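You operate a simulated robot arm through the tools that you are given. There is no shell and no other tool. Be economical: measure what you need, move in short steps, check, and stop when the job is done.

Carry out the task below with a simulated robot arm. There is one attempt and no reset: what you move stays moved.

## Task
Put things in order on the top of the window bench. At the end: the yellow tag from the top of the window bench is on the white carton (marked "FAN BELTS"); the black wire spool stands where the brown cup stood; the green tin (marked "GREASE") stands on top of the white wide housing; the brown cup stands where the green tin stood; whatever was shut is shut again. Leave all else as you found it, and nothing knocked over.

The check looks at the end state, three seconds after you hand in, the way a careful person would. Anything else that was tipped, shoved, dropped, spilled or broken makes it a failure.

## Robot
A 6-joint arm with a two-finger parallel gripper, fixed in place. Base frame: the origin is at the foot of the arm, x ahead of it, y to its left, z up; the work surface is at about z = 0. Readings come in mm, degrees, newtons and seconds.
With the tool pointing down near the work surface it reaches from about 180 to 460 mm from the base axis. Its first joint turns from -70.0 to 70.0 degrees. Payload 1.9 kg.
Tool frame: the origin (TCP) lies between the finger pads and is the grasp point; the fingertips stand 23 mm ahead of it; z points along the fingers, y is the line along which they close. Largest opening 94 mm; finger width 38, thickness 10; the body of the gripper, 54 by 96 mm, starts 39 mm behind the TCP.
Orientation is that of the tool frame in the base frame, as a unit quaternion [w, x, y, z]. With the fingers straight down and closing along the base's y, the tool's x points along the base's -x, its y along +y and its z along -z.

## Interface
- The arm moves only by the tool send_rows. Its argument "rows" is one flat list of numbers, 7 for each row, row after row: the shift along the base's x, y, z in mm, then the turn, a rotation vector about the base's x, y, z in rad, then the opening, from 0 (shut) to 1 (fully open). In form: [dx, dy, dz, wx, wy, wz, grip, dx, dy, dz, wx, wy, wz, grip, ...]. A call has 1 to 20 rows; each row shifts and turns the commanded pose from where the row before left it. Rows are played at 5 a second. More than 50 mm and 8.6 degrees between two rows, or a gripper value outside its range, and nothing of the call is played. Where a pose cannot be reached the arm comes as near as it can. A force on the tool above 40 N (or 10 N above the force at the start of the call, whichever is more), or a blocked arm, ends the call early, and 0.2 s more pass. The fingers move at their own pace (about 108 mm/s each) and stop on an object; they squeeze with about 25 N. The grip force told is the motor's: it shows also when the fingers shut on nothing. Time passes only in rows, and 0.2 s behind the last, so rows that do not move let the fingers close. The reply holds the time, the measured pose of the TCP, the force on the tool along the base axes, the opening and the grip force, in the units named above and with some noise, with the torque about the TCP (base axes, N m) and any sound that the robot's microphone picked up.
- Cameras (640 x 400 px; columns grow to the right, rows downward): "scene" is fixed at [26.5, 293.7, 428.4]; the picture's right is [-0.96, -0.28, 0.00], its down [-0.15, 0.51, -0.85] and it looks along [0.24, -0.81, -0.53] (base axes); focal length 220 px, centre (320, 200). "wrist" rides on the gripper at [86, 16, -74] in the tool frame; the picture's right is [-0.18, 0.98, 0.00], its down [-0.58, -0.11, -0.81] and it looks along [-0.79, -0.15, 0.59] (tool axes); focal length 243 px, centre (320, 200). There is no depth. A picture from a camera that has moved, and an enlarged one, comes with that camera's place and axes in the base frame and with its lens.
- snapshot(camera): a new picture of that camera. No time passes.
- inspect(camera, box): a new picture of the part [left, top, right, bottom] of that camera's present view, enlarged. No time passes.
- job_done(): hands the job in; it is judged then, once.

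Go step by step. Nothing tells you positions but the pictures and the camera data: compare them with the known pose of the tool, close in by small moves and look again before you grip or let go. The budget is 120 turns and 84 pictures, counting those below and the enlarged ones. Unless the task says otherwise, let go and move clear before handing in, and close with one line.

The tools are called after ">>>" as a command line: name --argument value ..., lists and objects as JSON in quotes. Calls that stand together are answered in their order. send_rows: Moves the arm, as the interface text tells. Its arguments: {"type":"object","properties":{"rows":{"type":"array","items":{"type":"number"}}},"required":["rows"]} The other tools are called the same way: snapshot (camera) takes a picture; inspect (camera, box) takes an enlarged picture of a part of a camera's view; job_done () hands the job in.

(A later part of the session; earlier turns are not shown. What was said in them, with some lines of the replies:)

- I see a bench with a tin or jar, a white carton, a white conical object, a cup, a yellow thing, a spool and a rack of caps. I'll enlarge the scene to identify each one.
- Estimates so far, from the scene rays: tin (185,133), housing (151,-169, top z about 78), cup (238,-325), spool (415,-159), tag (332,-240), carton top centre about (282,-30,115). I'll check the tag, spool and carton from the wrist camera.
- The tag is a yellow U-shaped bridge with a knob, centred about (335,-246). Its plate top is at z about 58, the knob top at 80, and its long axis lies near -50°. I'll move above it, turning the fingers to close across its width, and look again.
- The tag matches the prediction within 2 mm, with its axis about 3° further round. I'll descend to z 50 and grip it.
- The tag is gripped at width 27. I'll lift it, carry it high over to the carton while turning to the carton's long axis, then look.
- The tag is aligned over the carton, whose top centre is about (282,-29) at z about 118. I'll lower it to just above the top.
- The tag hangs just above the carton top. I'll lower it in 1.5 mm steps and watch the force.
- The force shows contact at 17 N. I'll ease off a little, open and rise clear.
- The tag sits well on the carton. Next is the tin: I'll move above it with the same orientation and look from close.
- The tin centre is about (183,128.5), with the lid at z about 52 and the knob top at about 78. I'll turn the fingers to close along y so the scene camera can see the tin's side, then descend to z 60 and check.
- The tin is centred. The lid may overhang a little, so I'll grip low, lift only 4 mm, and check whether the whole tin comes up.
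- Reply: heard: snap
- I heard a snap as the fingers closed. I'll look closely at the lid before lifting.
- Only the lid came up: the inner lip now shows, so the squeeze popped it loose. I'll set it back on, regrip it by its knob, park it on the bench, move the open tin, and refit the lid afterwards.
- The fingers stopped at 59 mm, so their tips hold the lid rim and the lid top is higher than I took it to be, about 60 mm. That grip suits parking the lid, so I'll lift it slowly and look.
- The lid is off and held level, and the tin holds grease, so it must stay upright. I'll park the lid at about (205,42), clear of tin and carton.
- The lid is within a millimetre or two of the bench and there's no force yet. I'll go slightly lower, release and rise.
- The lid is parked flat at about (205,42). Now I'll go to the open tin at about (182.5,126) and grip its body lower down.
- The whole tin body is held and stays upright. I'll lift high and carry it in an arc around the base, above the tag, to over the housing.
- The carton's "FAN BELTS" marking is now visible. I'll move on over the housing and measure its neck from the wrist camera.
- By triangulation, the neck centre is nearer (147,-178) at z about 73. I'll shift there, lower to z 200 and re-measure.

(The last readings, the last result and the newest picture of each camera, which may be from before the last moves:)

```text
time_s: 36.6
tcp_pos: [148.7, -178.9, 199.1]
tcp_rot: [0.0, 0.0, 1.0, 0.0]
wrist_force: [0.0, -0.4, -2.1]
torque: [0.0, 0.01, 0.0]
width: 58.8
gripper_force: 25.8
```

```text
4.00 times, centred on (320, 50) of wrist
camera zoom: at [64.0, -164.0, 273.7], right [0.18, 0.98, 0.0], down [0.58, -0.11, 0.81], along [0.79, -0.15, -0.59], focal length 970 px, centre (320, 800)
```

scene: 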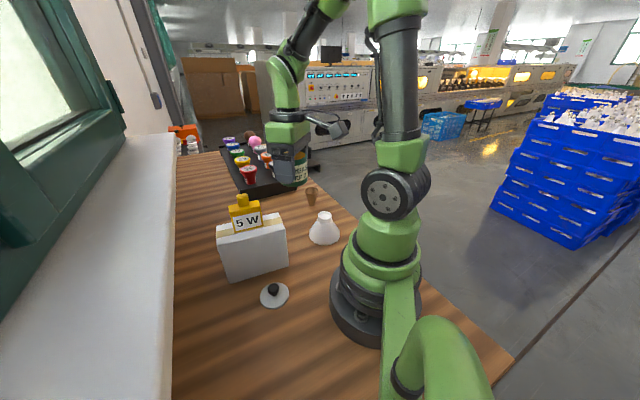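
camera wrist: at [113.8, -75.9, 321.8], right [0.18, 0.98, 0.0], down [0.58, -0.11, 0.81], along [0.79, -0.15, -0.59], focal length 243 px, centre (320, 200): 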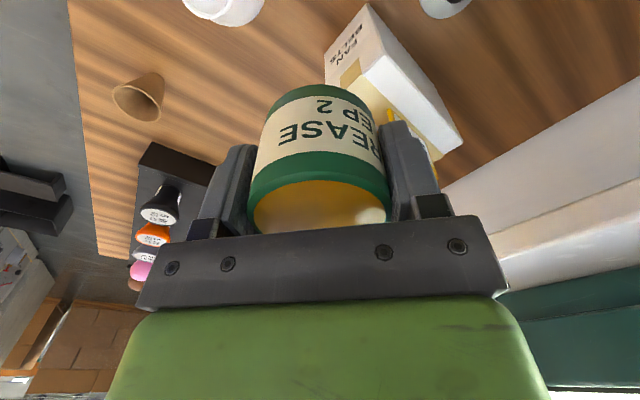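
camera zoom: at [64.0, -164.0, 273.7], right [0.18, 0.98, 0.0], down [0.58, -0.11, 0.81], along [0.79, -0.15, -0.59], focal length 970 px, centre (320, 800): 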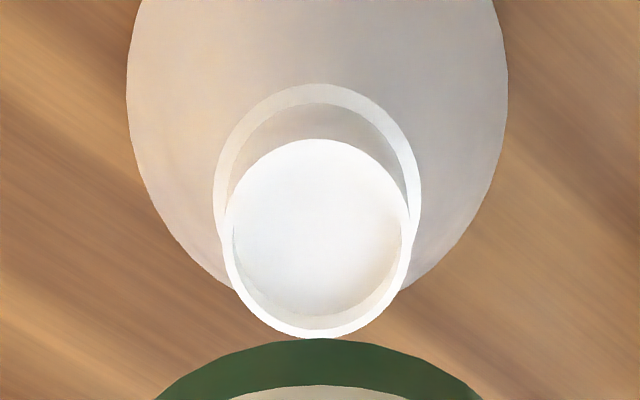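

Neck centre refined to about (151,-180) at z about 72, with a diameter near 40. I'll shift over it and lower to z 122, leaving the tin bottom about 15 mm above the neck.

>>> send_rows --rows '[2.3, -1.7, -20, 0, 0, 0, 0.5, 0, 0, -30, 0, 0, 0, 0.5, 0, 0, -27, 0, 0, 0, 0.5, 0, 0, 0, 0, 0, 0, 0.5, 0, 0, 0, 0, 0, 0, 0.5]'

>>> snapshot --camera "wrist"

>>> inspect --camera "scene" --box '[270, 160, 382, 250]'

```text
time_s: 37.8
tcp_pos: [151.3, -179.9, 124.2]
tcp_rot: [0.0, 0.0, 1.0, 0.0]
wrist_force: [0.3, -0.2, -2.0]
torque: [-0.02, 0.01, -0.02]
width: 58.7
gripper_force: 25.4
```

```text
39 pictures are left
camera wrist: at [66.7, -164.6, 197.2], right [0.18, 0.98, 0.0], down [0.58, -0.11, 0.81], along [0.79, -0.15, -0.59], focal length 243 px, centre (320, 200)
```

wrist: 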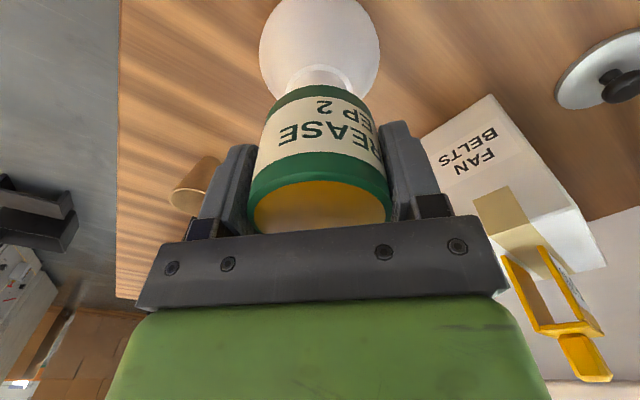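

```text
4.44 times, centred on (326, 205) of scene
camera zoom: at [26.5, 293.7, 428.4], right [-0.96, -0.28, 0.0], down [-0.15, 0.51, -0.85], along [0.24, -0.81, -0.53], focal length 977 px, centre (293, 178)
```

zoom: 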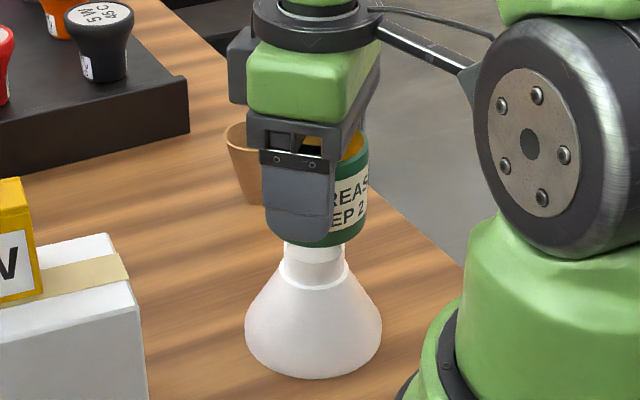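

Nearly aligned; I'll nudge +2 mm in x and lower slowly until contact.

>>> send_rows --rows '[2, 0, -5, 0, 0, 0, 0.5, 0, 0, -4, 0, 0, 0, 0.5, 0, 0, -2, 0, 0, 0, 0.5, 0, 0, 0, 0, 0, 0, 0.5]'

>>> inspect --camera "scene" --box '[294, 190, 358, 240]'

```text
time_s: 38.8
tcp_pos: [153.2, -180.1, 111.9]
tcp_rot: [0.001, 0.001, 1.0, 0.0]
wrist_force: [-0.9, -0.3, -1.6]
torque: [0.0, 0.02, -0.02]
width: 58.8
gripper_force: 24.6
```

```text
8.00 times, centred on (326, 215) of scene
camera zoom: at [26.5, 293.7, 428.4], right [-0.96, -0.28, 0.0], down [-0.15, 0.51, -0.85], along [0.24, -0.81, -0.53], focal length 1759 px, centre (272, 80)
```

zoom: 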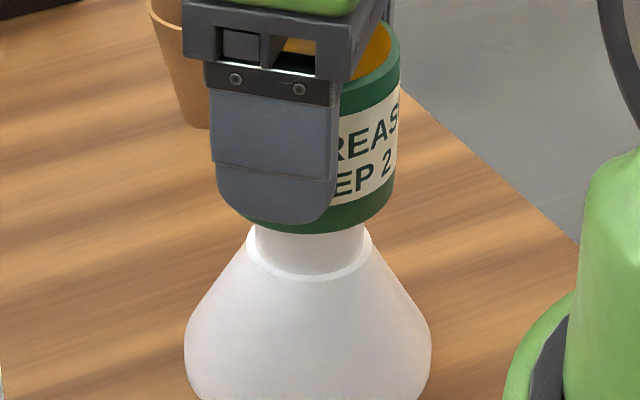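

>>> send_rows --rows '[0, 0, -1, 0, 0, 0, 0.5, 0, 0, -1, 0, 0, 0, 0.5, 0, 0, -1, 0, 0, 0, 0.5, 0, 0, 0, 0, 0, 0, 0.5]'

```text
time_s: 39.8
tcp_pos: [153.8, -180.4, 109.0]
tcp_rot: [0.0, 0.001, 1.0, 0.0]
wrist_force: [0.1, -0.1, -2.0]
torque: [0.0, 0.0, -0.01]
width: 58.7
gripper_force: 25.6
```

>>> send_rows --rows '[0, 0, -1, 0, 0, 0, 0.5, 0, 0, -1, 0, 0, 0, 0.5]'

```text
time_s: 40.4
tcp_pos: [153.8, -180.8, 105.9]
tcp_rot: [0.0, 0.0, 1.0, 0.0]
wrist_force: [0.4, -1.0, -1.5]
torque: [-0.01, -0.01, 0.01]
width: 58.7
gripper_force: 25.1
```

>>> send_rows --rows '[0, 0, -1, 0, 0, 0, 0.5, 0, 0, -1, 0, 0, 0, 0.5]'

>>> inspect --camera "scene" --box '[294, 190, 358, 240]'

```text
time_s: 41.0
tcp_pos: [152.0, -180.4, 104.6]
tcp_rot: [-0.001, 0.0, 1.0, 0.001]
wrist_force: [0.6, 0.1, -2.8]
torque: [-0.03, 0.0, -0.03]
width: 58.9
gripper_force: 25.5
```

```text
8.00 times, centred on (326, 215) of scene
camera zoom: at [26.5, 293.7, 428.4], right [-0.96, -0.28, 0.0], down [-0.15, 0.51, -0.85], along [0.24, -0.81, -0.53], focal length 1759 px, centre (272, 80)
```

zoom: 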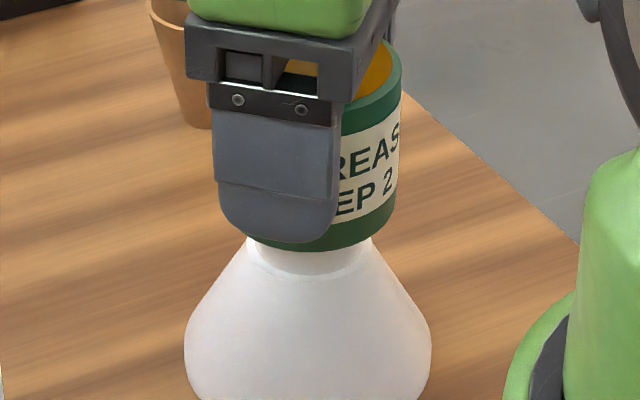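

>>> send_rows --rows '[0, 0, -1, 0, 0, 0, 0.5, 0, 0, -1, 0, 0, 0, 0.5]'

```text
time_s: 41.6
tcp_pos: [153.1, -179.0, 101.5]
tcp_rot: [0.001, 0.001, 1.0, 0.0]
wrist_force: [-1.3, 0.8, 22.6]
torque: [0.08, 0.06, -0.03]
width: 58.6
gripper_force: 25.2
```

There is contact at 22 N. I'll ease off, release, rise and check.

>>> send_rows --rows '[0, 0, 0.8, 0, 0, 0, 0.5, 0, 0, 0, 0, 0, 0, 0.66, 0, 0, 0, 0, 0, 0, 0.78, 0, 0, 20, 0, 0, 0, 0.78, 0, 0, 40, 0, 0, 0, 0.78, 0, 0, 40, 0, 0, 0, 0.8, 0, 0, 0, 0, 0, 0, 0.8]'

>>> snapshot --camera "wrist"

>>> inspect --camera "scene" --box '[278, 170, 374, 250]'

```text
time_s: 43.2
tcp_pos: [153.3, -181.2, 203.5]
tcp_rot: [0.0, -0.001, 1.0, 0.0]
wrist_force: [1.1, -0.4, -0.1]
torque: [0.0, 0.02, 0.0]
width: 75.1
gripper_force: 0.1
```

```text
35 pictures are left
camera wrist: at [68.4, -165.8, 278.2], right [0.18, 0.98, 0.0], down [0.58, -0.11, 0.81], along [0.79, -0.15, -0.59], focal length 243 px, centre (320, 200)
```

wrist: 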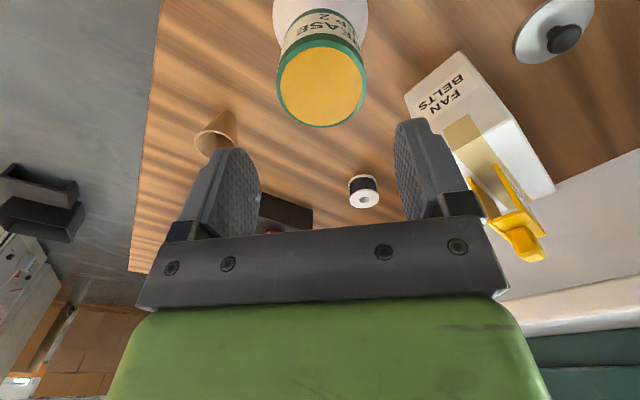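

```text
5.00 times, centred on (326, 210) of scene
camera zoom: at [26.5, 293.7, 428.4], right [-0.96, -0.28, 0.0], down [-0.15, 0.51, -0.85], along [0.24, -0.81, -0.53], focal length 1099 px, centre (290, 150)
```

zoom: 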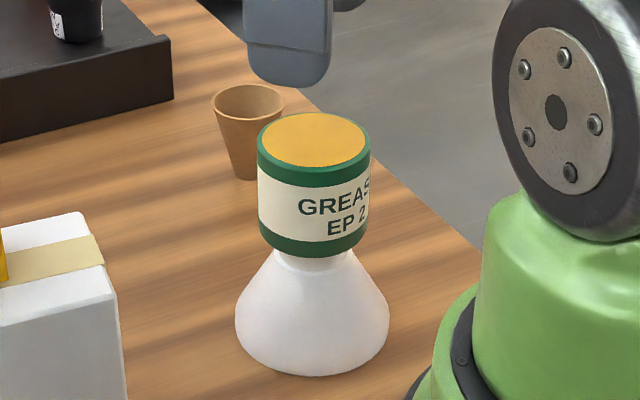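

The tin stands well centred on the housing. Now I'll go back for the lid at about (205,42).

>>> send_rows --rows '[0, 0, 46, 0, 0, 0, 0.8, 15, 30, 0, 0, 0, 0, 0.8, 15, 30, 0, 0, 0, 0, 0.8, 15, 30, 0, 0, 0, 0, 0.8, 4, 27.5, 0, 0, 0, 0, 0.8, 4, 27.5, 0, 0, 0, 0, 0.8, 4, 27.5, 0, 0, 0, 0, 0.8, 4, 27.5, 0, 0, 0, 0, 0.8, -9, 23, 0, 0, 0, 0, 0.8, 0, 0, -45, 0, 0, 0, 0.8, 0, 0, -45, 0, 0, 0, 0.8, 0, 0, -45, 0, 0, 0, 0.76, 0, 0, 0, 0, 0, 0, 0.76]'

>>> snapshot --camera "wrist"

```text
time_s: 46.0
tcp_pos: [204.9, 39.7, 115.1]
tcp_rot: [0.0, 0.001, 1.0, 0.0]
wrist_force: [0.6, 0.3, -0.6]
torque: [-0.01, -0.02, -0.04]
width: 71.2
gripper_force: 0.0
```

```text
33 pictures are left
camera wrist: at [120.6, 55.2, 189.3], right [0.19, 0.98, 0.0], down [0.58, -0.11, 0.81], along [0.79, -0.15, -0.59], focal length 243 px, centre (320, 200)
```

wrist: 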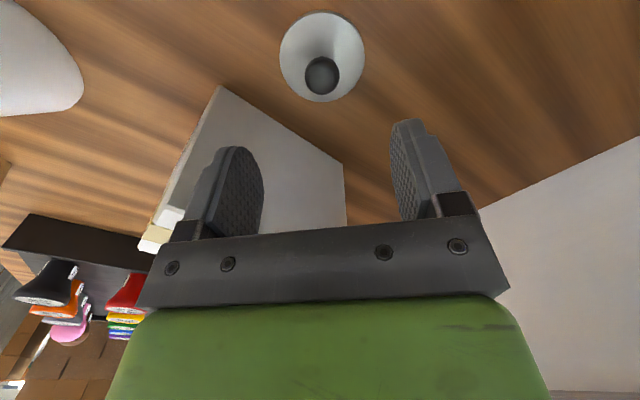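

>>> send_rows --rows '[-1, 2, -40, 0, 0, 0, 0.76, 0, 0, -40, 0, 0, 0, 0.76, 0, 0, -8, 0, 0, 0, 0.76, 0, 0, -2, 0, 0, 0, 0.76, 0, 0, 0, 0, 0, 0, 0.76]'

>>> inspect --camera "wrist" --box '[160, 60, 480, 260]'

```text
time_s: 47.2
tcp_pos: [204.4, 44.6, 24.3]
tcp_rot: [0.001, 0.0, 1.0, 0.0]
wrist_force: [0.7, 0.0, 0.5]
torque: [0.05, 0.04, 0.03]
width: 71.5
gripper_force: 0.0
```

```text
2.00 times, centred on (320, 160) of wrist
camera zoom: at [119.9, 60.0, 97.7], right [0.18, 0.98, 0.0], down [0.58, -0.11, 0.81], along [0.79, -0.15, -0.59], focal length 485 px, centre (320, 280)
```

zoom: 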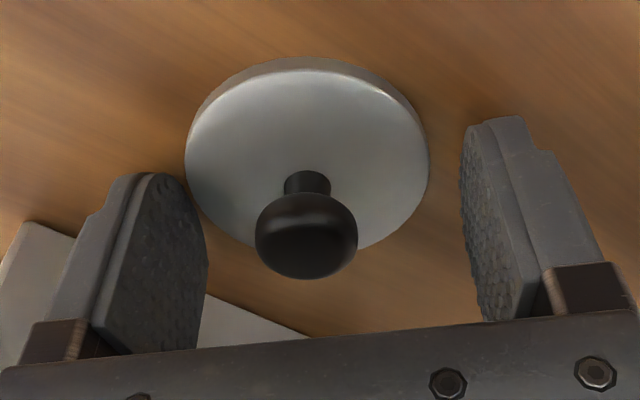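

The lid sits slightly toward the left finger. I'll shift 2.5 mm, grip the rim and lift a little.

>>> send_rows --rows '[0, -2.5, 0, 0, 0, 0, 0.76, 0, 0, 0, 0, 0, 0, 0.55, 0, 0, 0, 0, 0, 0, 0.5, 0, 0, 0, 0, 0, 0, 0.5, 0, 0, 15, 0, 0, 0, 0.5, 0, 0, 40, 0, 0, 0, 0.5, 0, 0, 0, 0, 0, 0, 0.5]'

>>> snapshot --camera "wrist"

>>> inspect --camera "scene" --box '[220, 220, 332, 310]'

```text
time_s: 48.8
tcp_pos: [205.2, 41.6, 78.7]
tcp_rot: [-0.001, 0.0, 1.0, 0.0]
wrist_force: [-0.2, -0.3, 0.1]
torque: [-0.01, -0.01, 0.02]
width: 59.4
gripper_force: 25.3
```

```text
31 pictures are left
camera wrist: at [119.8, 57.2, 152.7], right [0.18, 0.98, 0.0], down [0.58, -0.11, 0.81], along [0.79, -0.15, -0.59], focal length 243 px, centre (320, 200)
```

wrist: 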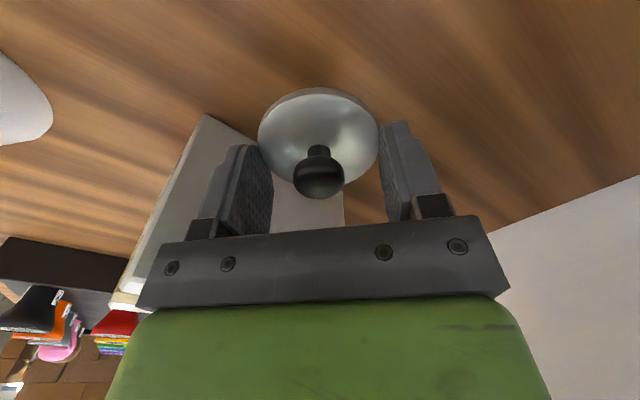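

```text
4.44 times, centred on (276, 265) of scene
camera zoom: at [26.5, 293.7, 428.4], right [-0.96, -0.28, 0.0], down [-0.15, 0.51, -0.85], along [0.24, -0.81, -0.53], focal length 977 px, centre (516, -89)
```

zoom: 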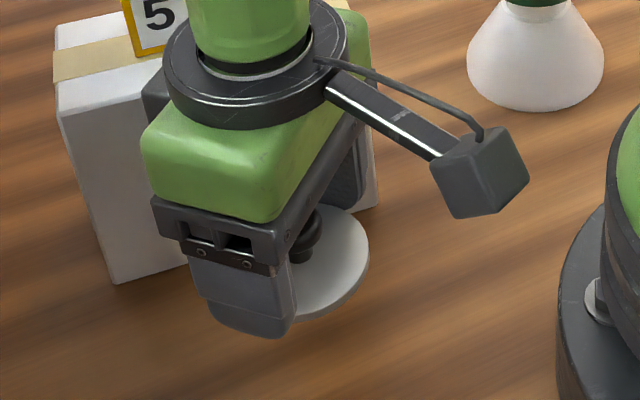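

The lid is held level, sitting about 3 mm toward -x of the TCP. I'll carry it back over the tin on the same safe path.

>>> send_rows --rows '[0, 0, 43, 0, 0, 0, 0.5, 0, 0, 43, 0, 0, 0, 0.5, 0, 0, 43, 0, 0, 0, 0.5, 0, 0, 43, 0, 0, 0, 0.5, 9, -23, 0, 0, 0, 0, 0.5, -4, -27.5, 0, 0, 0, 0, 0.5, -4, -27.5, 0, 0, 0, 0, 0.5, -4, -27.5, 0, 0, 0, 0, 0.5, -4, -27.5, 0, 0, 0, 0, 0.5, -14.2, -29.6, 0, 0, 0, 0, 0.5, -14.2, -29.6, 0, 0, 0, 0, 0.5, -14.2, -29.6, 0, 0, 0, 0, 0.5, 0, 0, -40, 0, 0, 0, 0.5, 0, 0, -20, 0, 0, 0, 0.5, 0, 0, 0, 0, 0, 0, 0.5]'

>>> snapshot --camera "wrist"

>>> inspect --camera "scene" --box '[278, 150, 374, 230]'

```text
time_s: 52.0
tcp_pos: [156.7, -179.5, 190.5]
tcp_rot: [0.001, 0.001, 1.0, 0.0]
wrist_force: [-0.2, -1.1, 0.2]
torque: [-0.01, -0.02, -0.04]
width: 59.3
gripper_force: 24.5
```

```text
29 pictures are left
camera wrist: at [71.0, -163.9, 264.4], right [0.19, 0.98, 0.0], down [0.58, -0.11, 0.81], along [0.79, -0.15, -0.59], focal length 243 px, centre (320, 200)
```

wrist: 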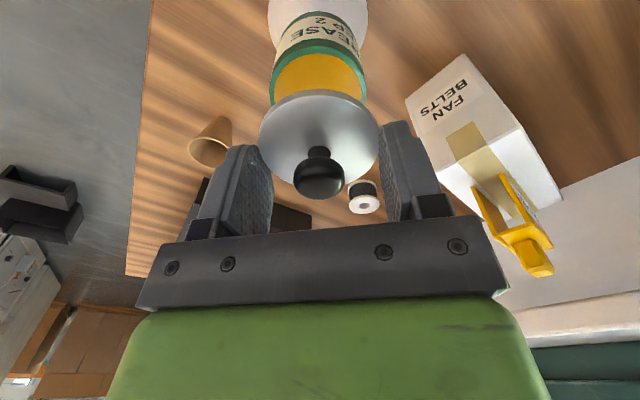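

```text
5.00 times, centred on (326, 190) of scene
camera zoom: at [26.5, 293.7, 428.4], right [-0.96, -0.28, 0.0], down [-0.15, 0.51, -0.85], along [0.24, -0.81, -0.53], focal length 1099 px, centre (290, 250)
```

zoom: 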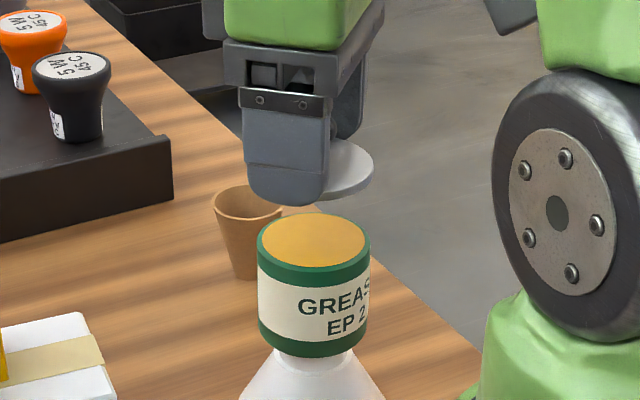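

Lid and tin look aligned in both views. I'll lower to just above the rim.

>>> send_rows --rows '[-0.7, 0, -15, 0, 0, 0, 0.5, 0, 0, -15, 0, 0, 0, 0.5, 0, 0, -6, 0, 0, 0, 0.5, 0, 0, 0, 0, 0, 0, 0.5]'

>>> inspect --camera "wrist" --box '[220, 50, 420, 230]'

>>> inspect --camera "scene" --box '[294, 175, 358, 225]'

```text
time_s: 53.0
tcp_pos: [154.8, -178.4, 155.0]
tcp_rot: [-0.001, 0.001, 1.0, 0.0]
wrist_force: [0.4, 0.2, 0.3]
torque: [-0.04, 0.01, 0.01]
width: 59.1
gripper_force: 24.9
```

```text
2.22 times, centred on (320, 140) of wrist
camera zoom: at [69.7, -164.0, 228.9], right [0.19, 0.98, 0.0], down [0.58, -0.11, 0.81], along [0.79, -0.15, -0.59], focal length 539 px, centre (320, 333)
```

zoom: 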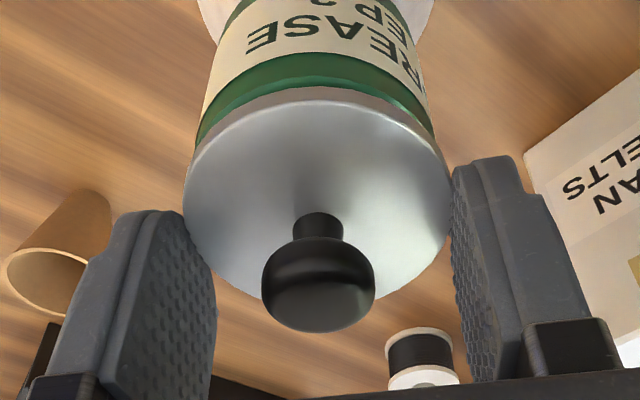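

```text
8.00 times, centred on (326, 200) of scene
camera zoom: at [26.5, 293.7, 428.4], right [-0.96, -0.28, 0.0], down [-0.15, 0.51, -0.85], along [0.24, -0.81, -0.53], focal length 1759 px, centre (272, 200)
```

zoom: 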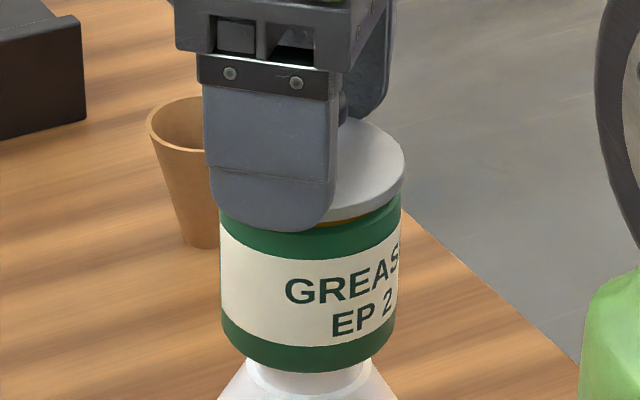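

>>> send_rows --rows '[0.5, 0, -1, 0, 0, 0, 0.5, 0, 0, -1, 0, 0, 0, 0.5, 0, 0, -1, 0, 0, 0, 0.5, 0, 0, 0, 0, 0, 0, 0.5]'

```text
time_s: 54.0
tcp_pos: [153.8, -178.2, 151.9]
tcp_rot: [0.0, 0.001, 1.0, 0.0]
wrist_force: [0.0, 0.1, 0.3]
torque: [-0.01, 0.0, -0.01]
width: 59.7
gripper_force: 25.6
```

>>> send_rows --rows '[0, 0, -1, 0, 0, 0, 0.5, 0, 0, -1, 0, 0, 0, 0.5, 0, 0, 0, 0, 0, 0, 0.5]'

>>> inspect --camera "scene" --box '[304, 175, 352, 215]'

```text
time_s: 54.8
tcp_pos: [155.1, -178.0, 150.6]
tcp_rot: [0.0, 0.001, 1.0, 0.0]
wrist_force: [0.3, -0.5, -0.2]
torque: [0.0, 0.03, 0.01]
width: 59.8
gripper_force: 25.3
```

```text
10.00 times, centred on (328, 195) of scene
camera zoom: at [26.5, 293.7, 428.4], right [-0.96, -0.28, 0.0], down [-0.15, 0.51, -0.85], along [0.24, -0.81, -0.53], focal length 2198 px, centre (240, 250)
```

zoom: 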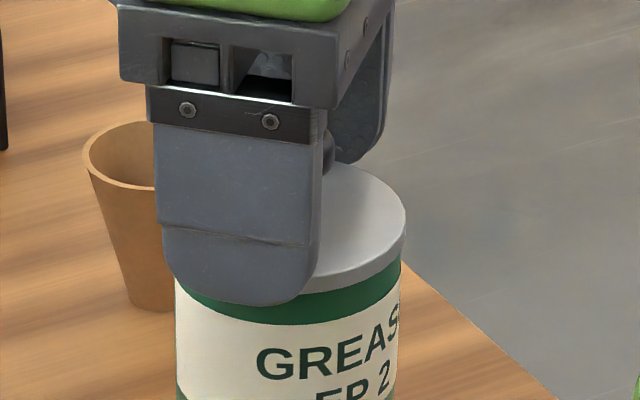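

>>> send_rows --rows '[0, -0.6, -1, 0, 0, 0, 0.5, 0, 0, -1, 0, 0, 0, 0.5]'

```text
time_s: 55.4
tcp_pos: [155.8, -180.2, 148.6]
tcp_rot: [0.002, 0.001, 1.0, -0.001]
wrist_force: [-1.1, 0.5, 34.7]
torque: [0.06, 0.09, -0.02]
width: 59.7
gripper_force: 25.0
heard: snap
```

A snap was heard at 35 N, so the lid is shut. I'll open the fingers without lifting, then rise.

>>> send_rows --rows '[0, 0, 0, 0, 0, 0, 0.66, 0, 0, 0, 0, 0, 0, 0.75, 0, 0, 20, 0, 0, 0, 0.78, 0, 0, 40, 0, 0, 0, 0.78, 0, 0, 40, 0, 0, 0, 0.78, 0, 0, 0, 0, 0, 0, 0.78]'

>>> snapshot --camera "wrist"

>>> inspect --camera "scene" --box '[278, 165, 374, 245]'

```text
time_s: 56.8
tcp_pos: [154.8, -179.2, 247.4]
tcp_rot: [-0.001, -0.001, 1.0, 0.0]
wrist_force: [0.6, 0.3, -0.1]
torque: [-0.01, 0.02, 0.0]
width: 73.3
gripper_force: 0.0
```

```text
24 pictures are left
camera wrist: at [69.2, -164.5, 321.7], right [0.18, 0.98, 0.0], down [0.58, -0.11, 0.81], along [0.79, -0.15, -0.59], focal length 243 px, centre (320, 200)
```

wrist: 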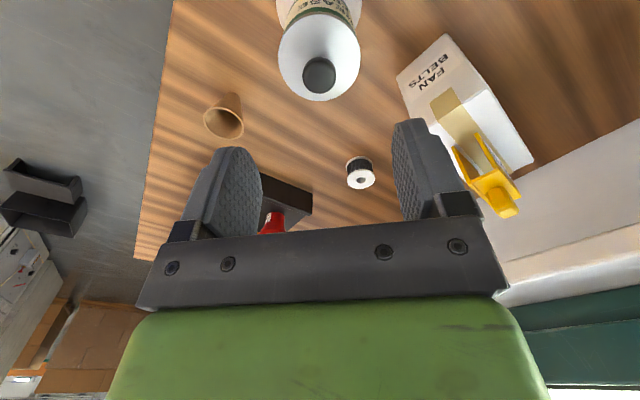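

```text
5.00 times, centred on (326, 205) of scene
camera zoom: at [26.5, 293.7, 428.4], right [-0.96, -0.28, 0.0], down [-0.15, 0.51, -0.85], along [0.24, -0.81, -0.53], focal length 1099 px, centre (290, 175)
```

zoom: 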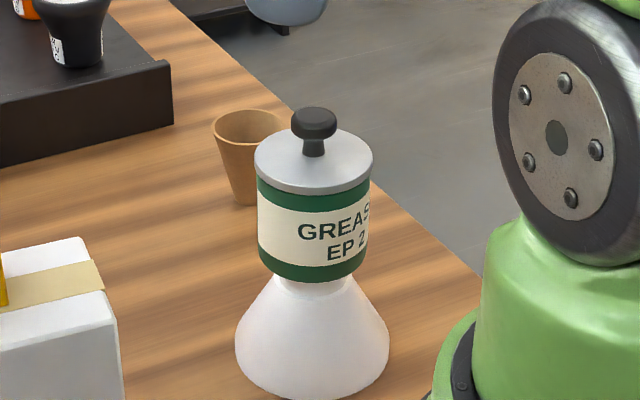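

The tin is shut and stands straight on the housing. Next is the cup at about (237,-322), roughly 59 mm tall; I'll move above it and look.

>>> send_rows --rows '[20.5, -35.7, 0, 0, 0, 0, 0.8, 20.5, -35.7, 0, 0, 0, 0, 0.8, 20.5, -35.7, 0, 0, 0, 0, 0.8, 20.5, -35.7, 0, 0, 0, 0, 0.8, 0, 0, -40, 0, 0, 0, 0.8, 0, 0, -40, 0, 0, 0, 0.8, 0, 0, -30, 0, 0, 0, 0.8, 0, 0, 0, 0, 0, 0, 0.8]'

>>> snapshot --camera "wrist"

>>> inspect --camera "scene" --box '[240, 100, 400, 230]'

```text
time_s: 58.6
tcp_pos: [235.7, -320.9, 136.3]
tcp_rot: [-0.001, 0.001, 1.0, 0.0]
wrist_force: [-1.5, 0.1, 1.2]
torque: [-0.02, 0.0, 0.0]
width: 75.4
gripper_force: 0.1
```

```text
22 pictures are left
camera wrist: at [150.1, -306.0, 210.1], right [0.19, 0.98, 0.0], down [0.58, -0.11, 0.81], along [0.79, -0.15, -0.59], focal length 243 px, centre (320, 200)
```

wrist: 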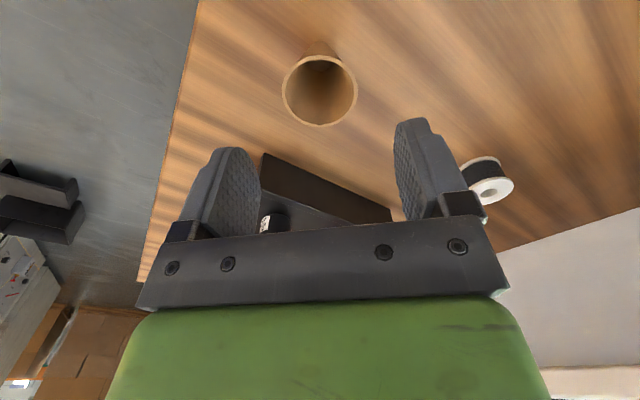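

```text
3.08 times, centred on (320, 165) of scene
camera zoom: at [26.5, 293.7, 428.4], right [-0.96, -0.28, 0.0], down [-0.15, 0.51, -0.85], along [0.24, -0.81, -0.53], focal length 676 px, centre (320, 308)
```

zoom: 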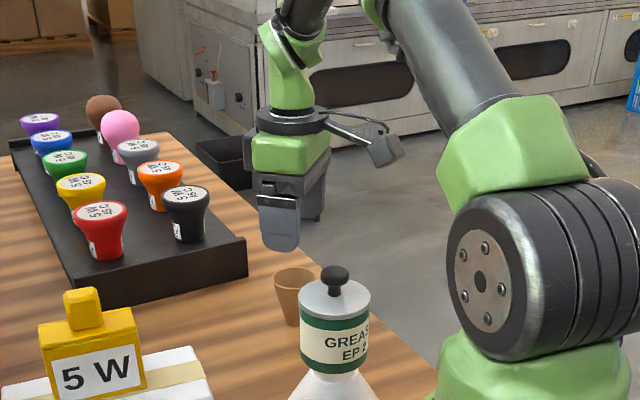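

The cup rim is centred at (237,-322) and the cup is empty. I'll descend and grip just at and below the rim.

>>> send_rows --rows '[1, -0.7, -30, 0, 0, 0, 0.8, 0, 0, -30, 0, 0, 0, 0.8, 0, 0, -28, 0, 0, 0, 0.8, 0, 0, 0, 0, 0, 0, 0.6, 0, 0, 0, 0, 0, 0, 0.4, 0, 0, 0, 0, 0, 0, 0.4]'

>>> snapshot --camera "wrist"

```text
time_s: 60.0
tcp_pos: [237.5, -323.0, 49.8]
tcp_rot: [0.0, 0.0, 1.0, 0.0]
wrist_force: [0.2, 0.1, 0.1]
torque: [0.01, 0.04, 0.01]
width: 46.1
gripper_force: 24.7
```

```text
20 pictures are left
camera wrist: at [152.5, -307.5, 122.6], right [0.18, 0.98, 0.0], down [0.58, -0.11, 0.81], along [0.79, -0.15, -0.59], focal length 243 px, centre (320, 200)
```

wrist: 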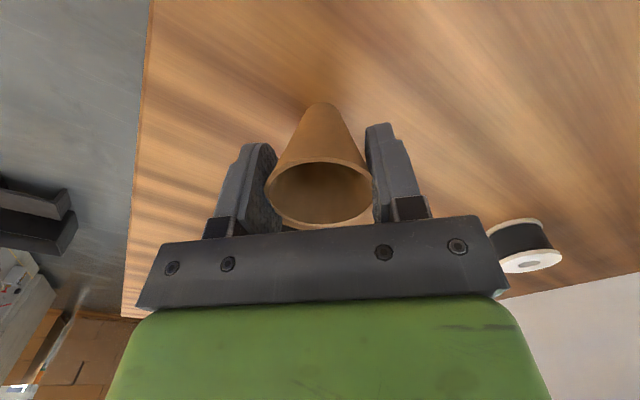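

The cup is held at its rim, width 46. I'll carry it high along the safe arc to the tin's old place at (182,127).

>>> send_rows --rows '[0, 0, 40, 0, 0, 0, 0.4, 0, 0, 40, 0, 0, 0, 0.4, 0, 0, 40, 0, 0, 0, 0.4, 0, 0, 40, 0, 0, 0, 0.4, 0, 0, 40, 0, 0, 0, 0.4, -6.2, 38.7, 0, 0, 0, 0, 0.4, -6.2, 38.7, 0, 0, 0, 0, 0.4, -6.2, 38.7, 0, 0, 0, 0, 0.4, -6.2, 38.7, 0, 0, 0, 0, 0.4, -6.2, 38.7, 0, 0, 0, 0, 0.4, -6.2, 38.7, 0, 0, 0, 0, 0.4, 5, 36.7, 0, 0, 0, 0, 0.4, 5, 36.7, 0, 0, 0, 0, 0.4, 5, 36.7, 0, 0, 0, 0, 0.4, -11, 35.6, 0, 0, 0, 0, 0.4, -11, 35.6, 0, 0, 0, 0, 0.4, -11, 35.6, 0, 0, 0, 0, 0.4, 0, 0, 0, 0, 0, 0, 0.4]'

>>> snapshot --camera "wrist"

```text
time_s: 63.8
tcp_pos: [183.3, 128.0, 249.8]
tcp_rot: [0.0, 0.001, 1.0, 0.0]
wrist_force: [0.0, 0.6, -0.8]
torque: [0.03, 0.06, 0.03]
width: 45.9
gripper_force: 24.9
```

```text
19 pictures are left
camera wrist: at [98.6, 143.3, 324.6], right [0.19, 0.98, 0.0], down [0.58, -0.11, 0.81], along [0.79, -0.15, -0.59], focal length 243 px, centre (320, 200)
```

wrist: 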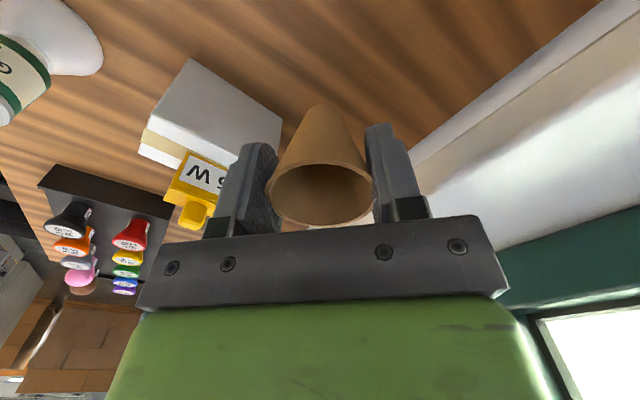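

>>> send_rows --rows '[-0.5, 0, -40, 0, 0, 0, 0.4, 0, 0, -40, 0, 0, 0, 0.4, 0, 0, -40, 0, 0, 0, 0.4, 0, 0, -40, 0, 0, 0, 0.4, 0, 0, -30, 0, 0, 0, 0.4, 0, 0, -5, 0, 0, 0, 0.4, 0, 0, 0, 0, 0, 0, 0.4]'

>>> inspect --camera "scene" --box '[200, 270, 328, 370]'

```text
time_s: 65.4
tcp_pos: [181.5, 125.9, 55.7]
tcp_rot: [0.0, 0.002, 1.0, 0.0]
wrist_force: [-0.2, 0.9, -0.4]
torque: [0.01, 0.0, -0.03]
width: 46.1
gripper_force: 25.0
```

```text
4.00 times, centred on (264, 320) of scene
camera zoom: at [26.5, 293.7, 428.4], right [-0.96, -0.28, 0.0], down [-0.15, 0.51, -0.85], along [0.24, -0.81, -0.53], focal length 879 px, centre (544, -280)
```

zoom: 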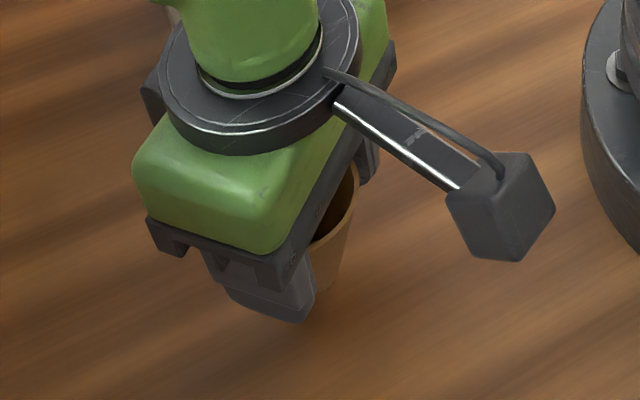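

>>> send_rows --rows '[0, 0, -2, 0, 0, 0, 0.4, 0, 0, -2, 0, 0, 0, 0.4, 0, 0, -1, 0, 0, 0, 0.4, 0, 0, 0, 0, 0, 0, 0.4]'

```text
time_s: 66.4
tcp_pos: [181.8, 125.4, 49.7]
tcp_rot: [0.0, 0.0, 1.0, 0.0]
wrist_force: [0.0, -1.4, 0.6]
torque: [-0.03, 0.02, 0.03]
width: 46.5
gripper_force: 25.0
```

>>> send_rows --rows '[0, 0, -1, 0, 0, 0, 0.4, 0, 0, -0.6, 0, 0, 0, 0.4]'

```text
time_s: 67.0
tcp_pos: [182.2, 124.9, 48.9]
tcp_rot: [0.001, 0.001, 1.0, 0.0]
wrist_force: [0.0, -0.2, -0.5]
torque: [-0.01, 0.01, 0.03]
width: 46.2
gripper_force: 24.9
```

>>> send_rows --rows '[0, 1, -0.7, 0, 0, 0, 0.4, 0, 0, -0.7, 0, 0, 0, 0.4]'

```text
time_s: 67.6
tcp_pos: [182.4, 125.9, 48.0]
tcp_rot: [0.0, 0.0, 1.0, 0.0]
wrist_force: [-1.9, -0.8, 10.7]
torque: [-0.09, 0.09, -0.01]
width: 46.2
gripper_force: 24.9
```

The cup touches the bench at 11 N. I'll release and rise straight up.

>>> send_rows --rows '[0, 0, 0.3, 0, 0, 0, 0.4, 0, 0, 0, 0, 0, 0, 0.6, 0, 0, 0, 0, 0, 0, 0.75, 0, 0, 30, 0, 0, 0, 0.75, 0, 0, 45, 0, 0, 0, 0.75, 0, 0, 45, 0, 0, 0, 0.75, 0, 0, 45, 0, 0, 0, 0.75, 0, 0, 35, 0, 0, 0, 0.75]'

>>> snapshot --camera "scene"

```text
time_s: 69.4
tcp_pos: [181.4, 127.5, 248.5]
tcp_rot: [0.0, 0.0, 1.0, 0.001]
wrist_force: [0.2, -0.6, -0.5]
torque: [0.0, 0.0, 0.0]
width: 70.4
gripper_force: 0.0
```

```text
17 pictures are left
```

scene: 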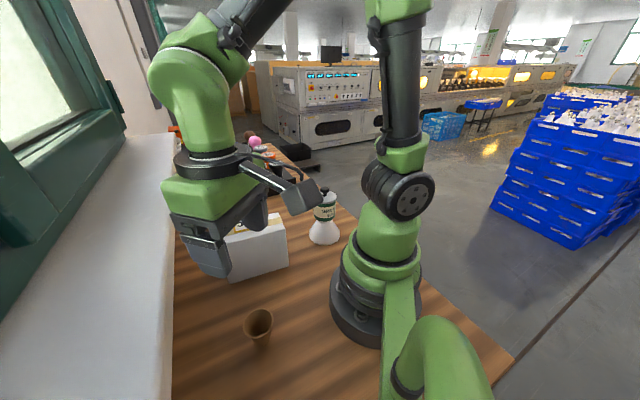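

The cup stands at the tin's old place. Now I'll go to the spool at about (405,-151).

>>> send_rows --rows '[28, -34.8, 0, 0, 0, 0, 0.85, 28, -34.8, 0, 0, 0, 0, 0.85, 28, -34.8, 0, 0, 0, 0, 0.85, 28, -34.8, 0, 0, 0, 0, 0.85, 28, -34.8, 0, 0, 0, 0, 0.85, 28, -34.8, 0, 0, 0, 0, 0.85, 28, -34.8, 0, 0, 0, 0, 0.85, 28, -34.8, 0, 0, 0, 0, 0.85, 0, 0, -40, 0, 0, 0, 0.85, 0, 0, -40, 0, 0, 0, 0.85, 0, 0, -35, 0, 0, 0, 0.85, 0, 0, 0, 0, 0, 0, 0.85]'

>>> snapshot --camera "wrist"

```text
time_s: 72.0
tcp_pos: [405.0, -151.0, 132.0]
tcp_rot: [0.0, 0.002, 1.0, 0.0]
wrist_force: [0.1, 0.8, 0.6]
torque: [0.02, 0.03, 0.02]
width: 79.9
gripper_force: 0.0
```

```text
16 pictures are left
camera wrist: at [320.0, -135.2, 206.4], right [0.19, 0.98, 0.0], down [0.58, -0.11, 0.81], along [0.79, -0.15, -0.59], focal length 243 px, centre (320, 200)
```

wrist: 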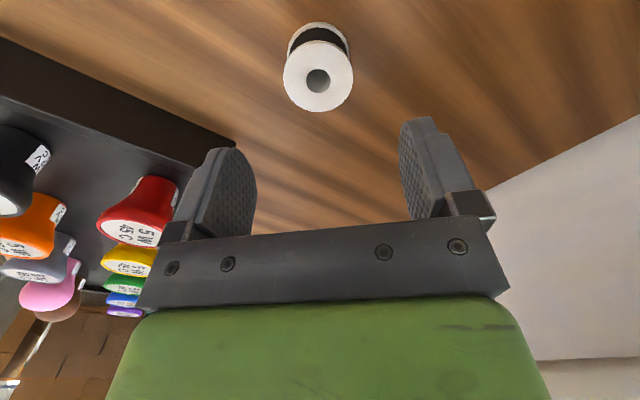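

>>> send_rows --rows '[1, -0.7, -35, 0, 0, 0, 0.85, 0, 0, -35, 0, 0, 0, 0.85, 0, 0, -34, 0, 0, 0, 0.85, 0, 0, 0, 0, 0, 0, 0.65, 0, 0, 0, 0, 0, 0, 0.4, 0, 0, 0, 0, 0, 0, 0.4]'

>>> snapshot --camera "wrist"

```text
time_s: 73.4
tcp_pos: [406.7, -150.5, 29.1]
tcp_rot: [0.0, 0.0, 1.0, 0.001]
wrist_force: [0.2, -0.1, -0.1]
torque: [0.01, 0.0, 0.02]
width: 49.2
gripper_force: 24.9
```

```text
15 pictures are left
camera wrist: at [321.7, -135.6, 103.3], right [0.18, 0.98, 0.0], down [0.58, -0.11, 0.81], along [0.79, -0.15, -0.59], focal length 243 px, centre (320, 200)
```

wrist: 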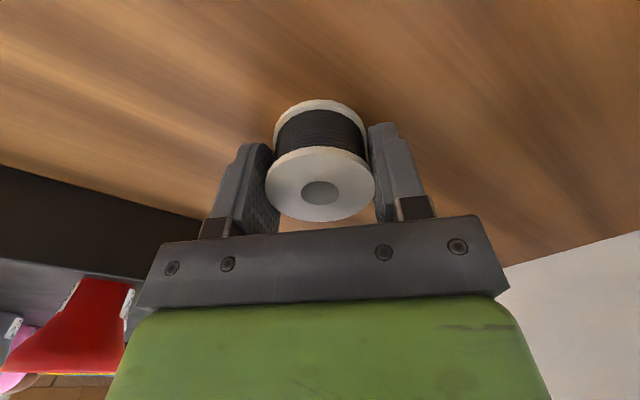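

>>> send_rows --rows '[0, 0, 40, 0, 0, 0, 0.4, 0, 0, 40, 0, 0, 0, 0.4, 0, 0, 40, 0, 0, 0, 0.4, -28.2, -28.6, 0, 0, 0, 0, 0.4, -28.2, -28.6, 0, 0, 0, 0, 0.4, -28.2, -28.6, 0, 0, 0, 0, 0.4, -28.2, -28.6, 0, 0, 0, 0, 0.4, -28.2, -28.6, 0, 0, 0, 0, 0.4, -28.2, -28.6, 0, 0, 0, 0, 0.4, 0, 0, 0, 0, 0, 0, 0.4]'

>>> snapshot --camera "wrist"

```text
time_s: 75.6
tcp_pos: [237.4, -326.8, 149.2]
tcp_rot: [0.0, 0.0, 1.0, 0.0]
wrist_force: [0.0, 0.5, -0.7]
torque: [0.03, 0.04, 0.01]
width: 48.9
gripper_force: 24.9
```

```text
14 pictures are left
camera wrist: at [151.8, -310.4, 222.9], right [0.18, 0.98, 0.0], down [0.58, -0.11, 0.81], along [0.79, -0.15, -0.59], focal length 243 px, centre (320, 200)
```

wrist: 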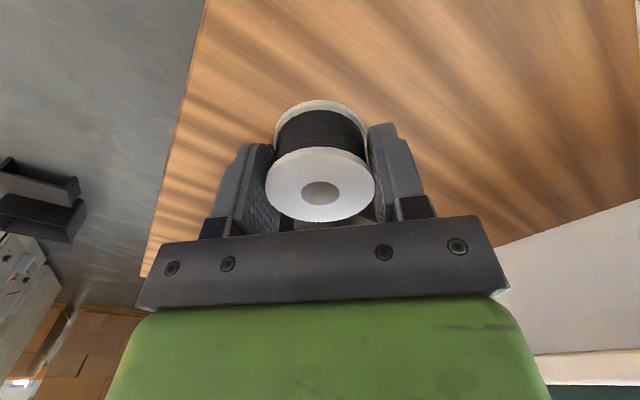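

>>> send_rows --rows '[0, 3, -40, 0, 0, 0, 0.4, 0, 0, -40, 0, 0, 0, 0.4, 0, 0, -33, 0, 0, 0, 0.4, 0, 0, -3, 0, 0, 0, 0.4, 0, 0, 0, 0, 0, 0, 0.4]'

```text
time_s: 76.8
tcp_pos: [237.8, -320.4, 34.2]
tcp_rot: [0.0, -0.001, 1.0, 0.0]
wrist_force: [-0.2, 0.3, -1.7]
torque: [0.02, -0.01, -0.01]
width: 49.0
gripper_force: 24.7
```

>>> send_rows --rows '[0, -1, -2, 0, 0, 0, 0.4, 0, 0, -2, 0, 0, 0, 0.4, 0, 0, -1, 0, 0, 0, 0.4, 0, 0, 0, 0, 0, 0, 0.4]'

```text
time_s: 77.8
tcp_pos: [238.8, -322.0, 29.0]
tcp_rot: [0.001, 0.0, 1.0, -0.001]
wrist_force: [-4.0, 6.6, 22.6]
torque: [0.2, 0.04, 0.08]
width: 49.1
gripper_force: 25.6
```

The spool touches the bench. I'll ease off, release and rise.

>>> send_rows --rows '[0, 0, 0.7, 0, 0, 0, 0.4, 0, 0, 0, 0, 0, 0, 0.65, 0, 0, 0, 0, 0, 0, 0.8, 0, 0, 30, 0, 0, 0, 0.8, 0, 0, 45, 0, 0, 0, 0.8, 0, 0, 45, 0, 0, 0, 0.8, 0, 0, 45, 0, 0, 0, 0.8, 0, 0, 45, 0, 0, 0, 0.8, 0, 0, 0, 0, 0, 0, 0.8]'

>>> snapshot --camera "wrist"

>>> snapshot --camera "scene"

>>> inspect --camera "scene" --box '[200, 150, 360, 270]'

>>> inspect --camera "scene" --box '[180, 270, 340, 370]'

```text
time_s: 79.8
tcp_pos: [238.9, -322.2, 240.7]
tcp_rot: [0.0, 0.0, 1.0, 0.0]
wrist_force: [0.2, -0.5, 0.0]
torque: [0.0, 0.0, 0.01]
width: 75.1
gripper_force: 0.1
```

```text
13 pictures are left
camera wrist: at [153.3, -307.0, 314.5], right [0.18, 0.98, 0.0], down [0.58, -0.11, 0.81], along [0.79, -0.15, -0.59], focal length 243 px, centre (320, 200)
```

wrist: 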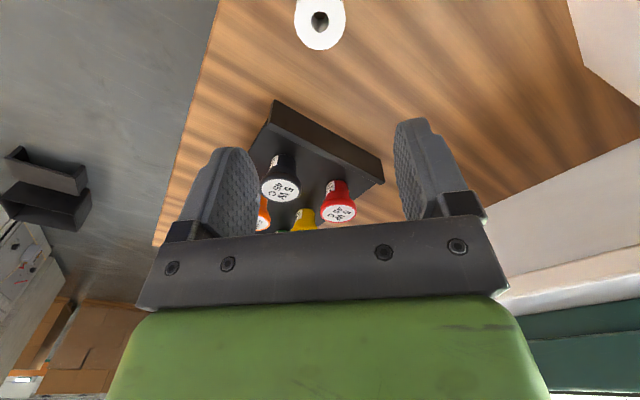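

```text
12 pictures are left
```

scene: 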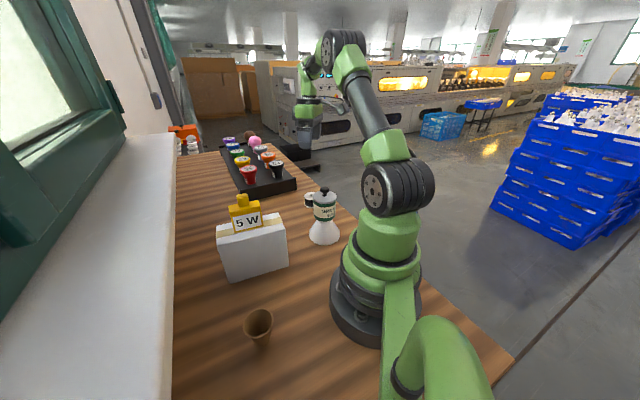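

```text
3.33 times, centred on (280, 210) of scene
camera zoom: at [26.5, 293.7, 428.4], right [-0.96, -0.28, 0.0], down [-0.15, 0.51, -0.85], along [0.24, -0.81, -0.53], focal length 733 px, centre (453, 167)
```

zoom: 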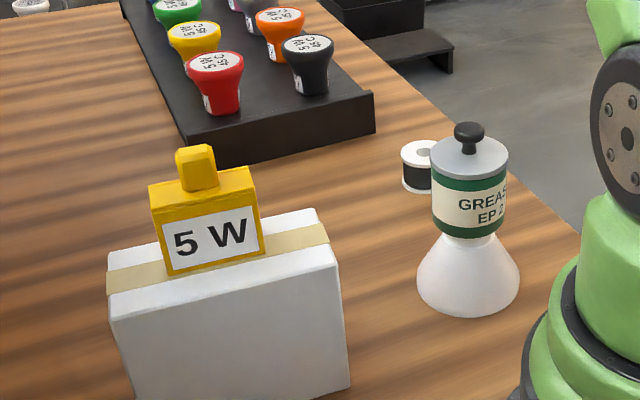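

```text
4.00 times, centred on (260, 320) of scene
camera zoom: at [26.5, 293.7, 428.4], right [-0.96, -0.28, 0.0], down [-0.15, 0.51, -0.85], along [0.24, -0.81, -0.53], focal length 879 px, centre (560, -280)
```

zoom: 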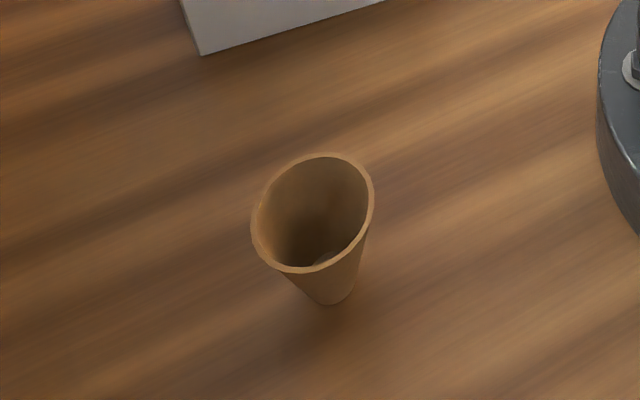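

All four objects are in their places and upright, the tin's lid is shut, and the arm is clear, so I'm handing in.

>>> job_done

```text
The job is handed in.
```

The job is handed in: the yellow tag is on the carton, the green tin is on the housing with its lid snapped shut again, the cup is where the tin stood, and the spool is where the cup stood.
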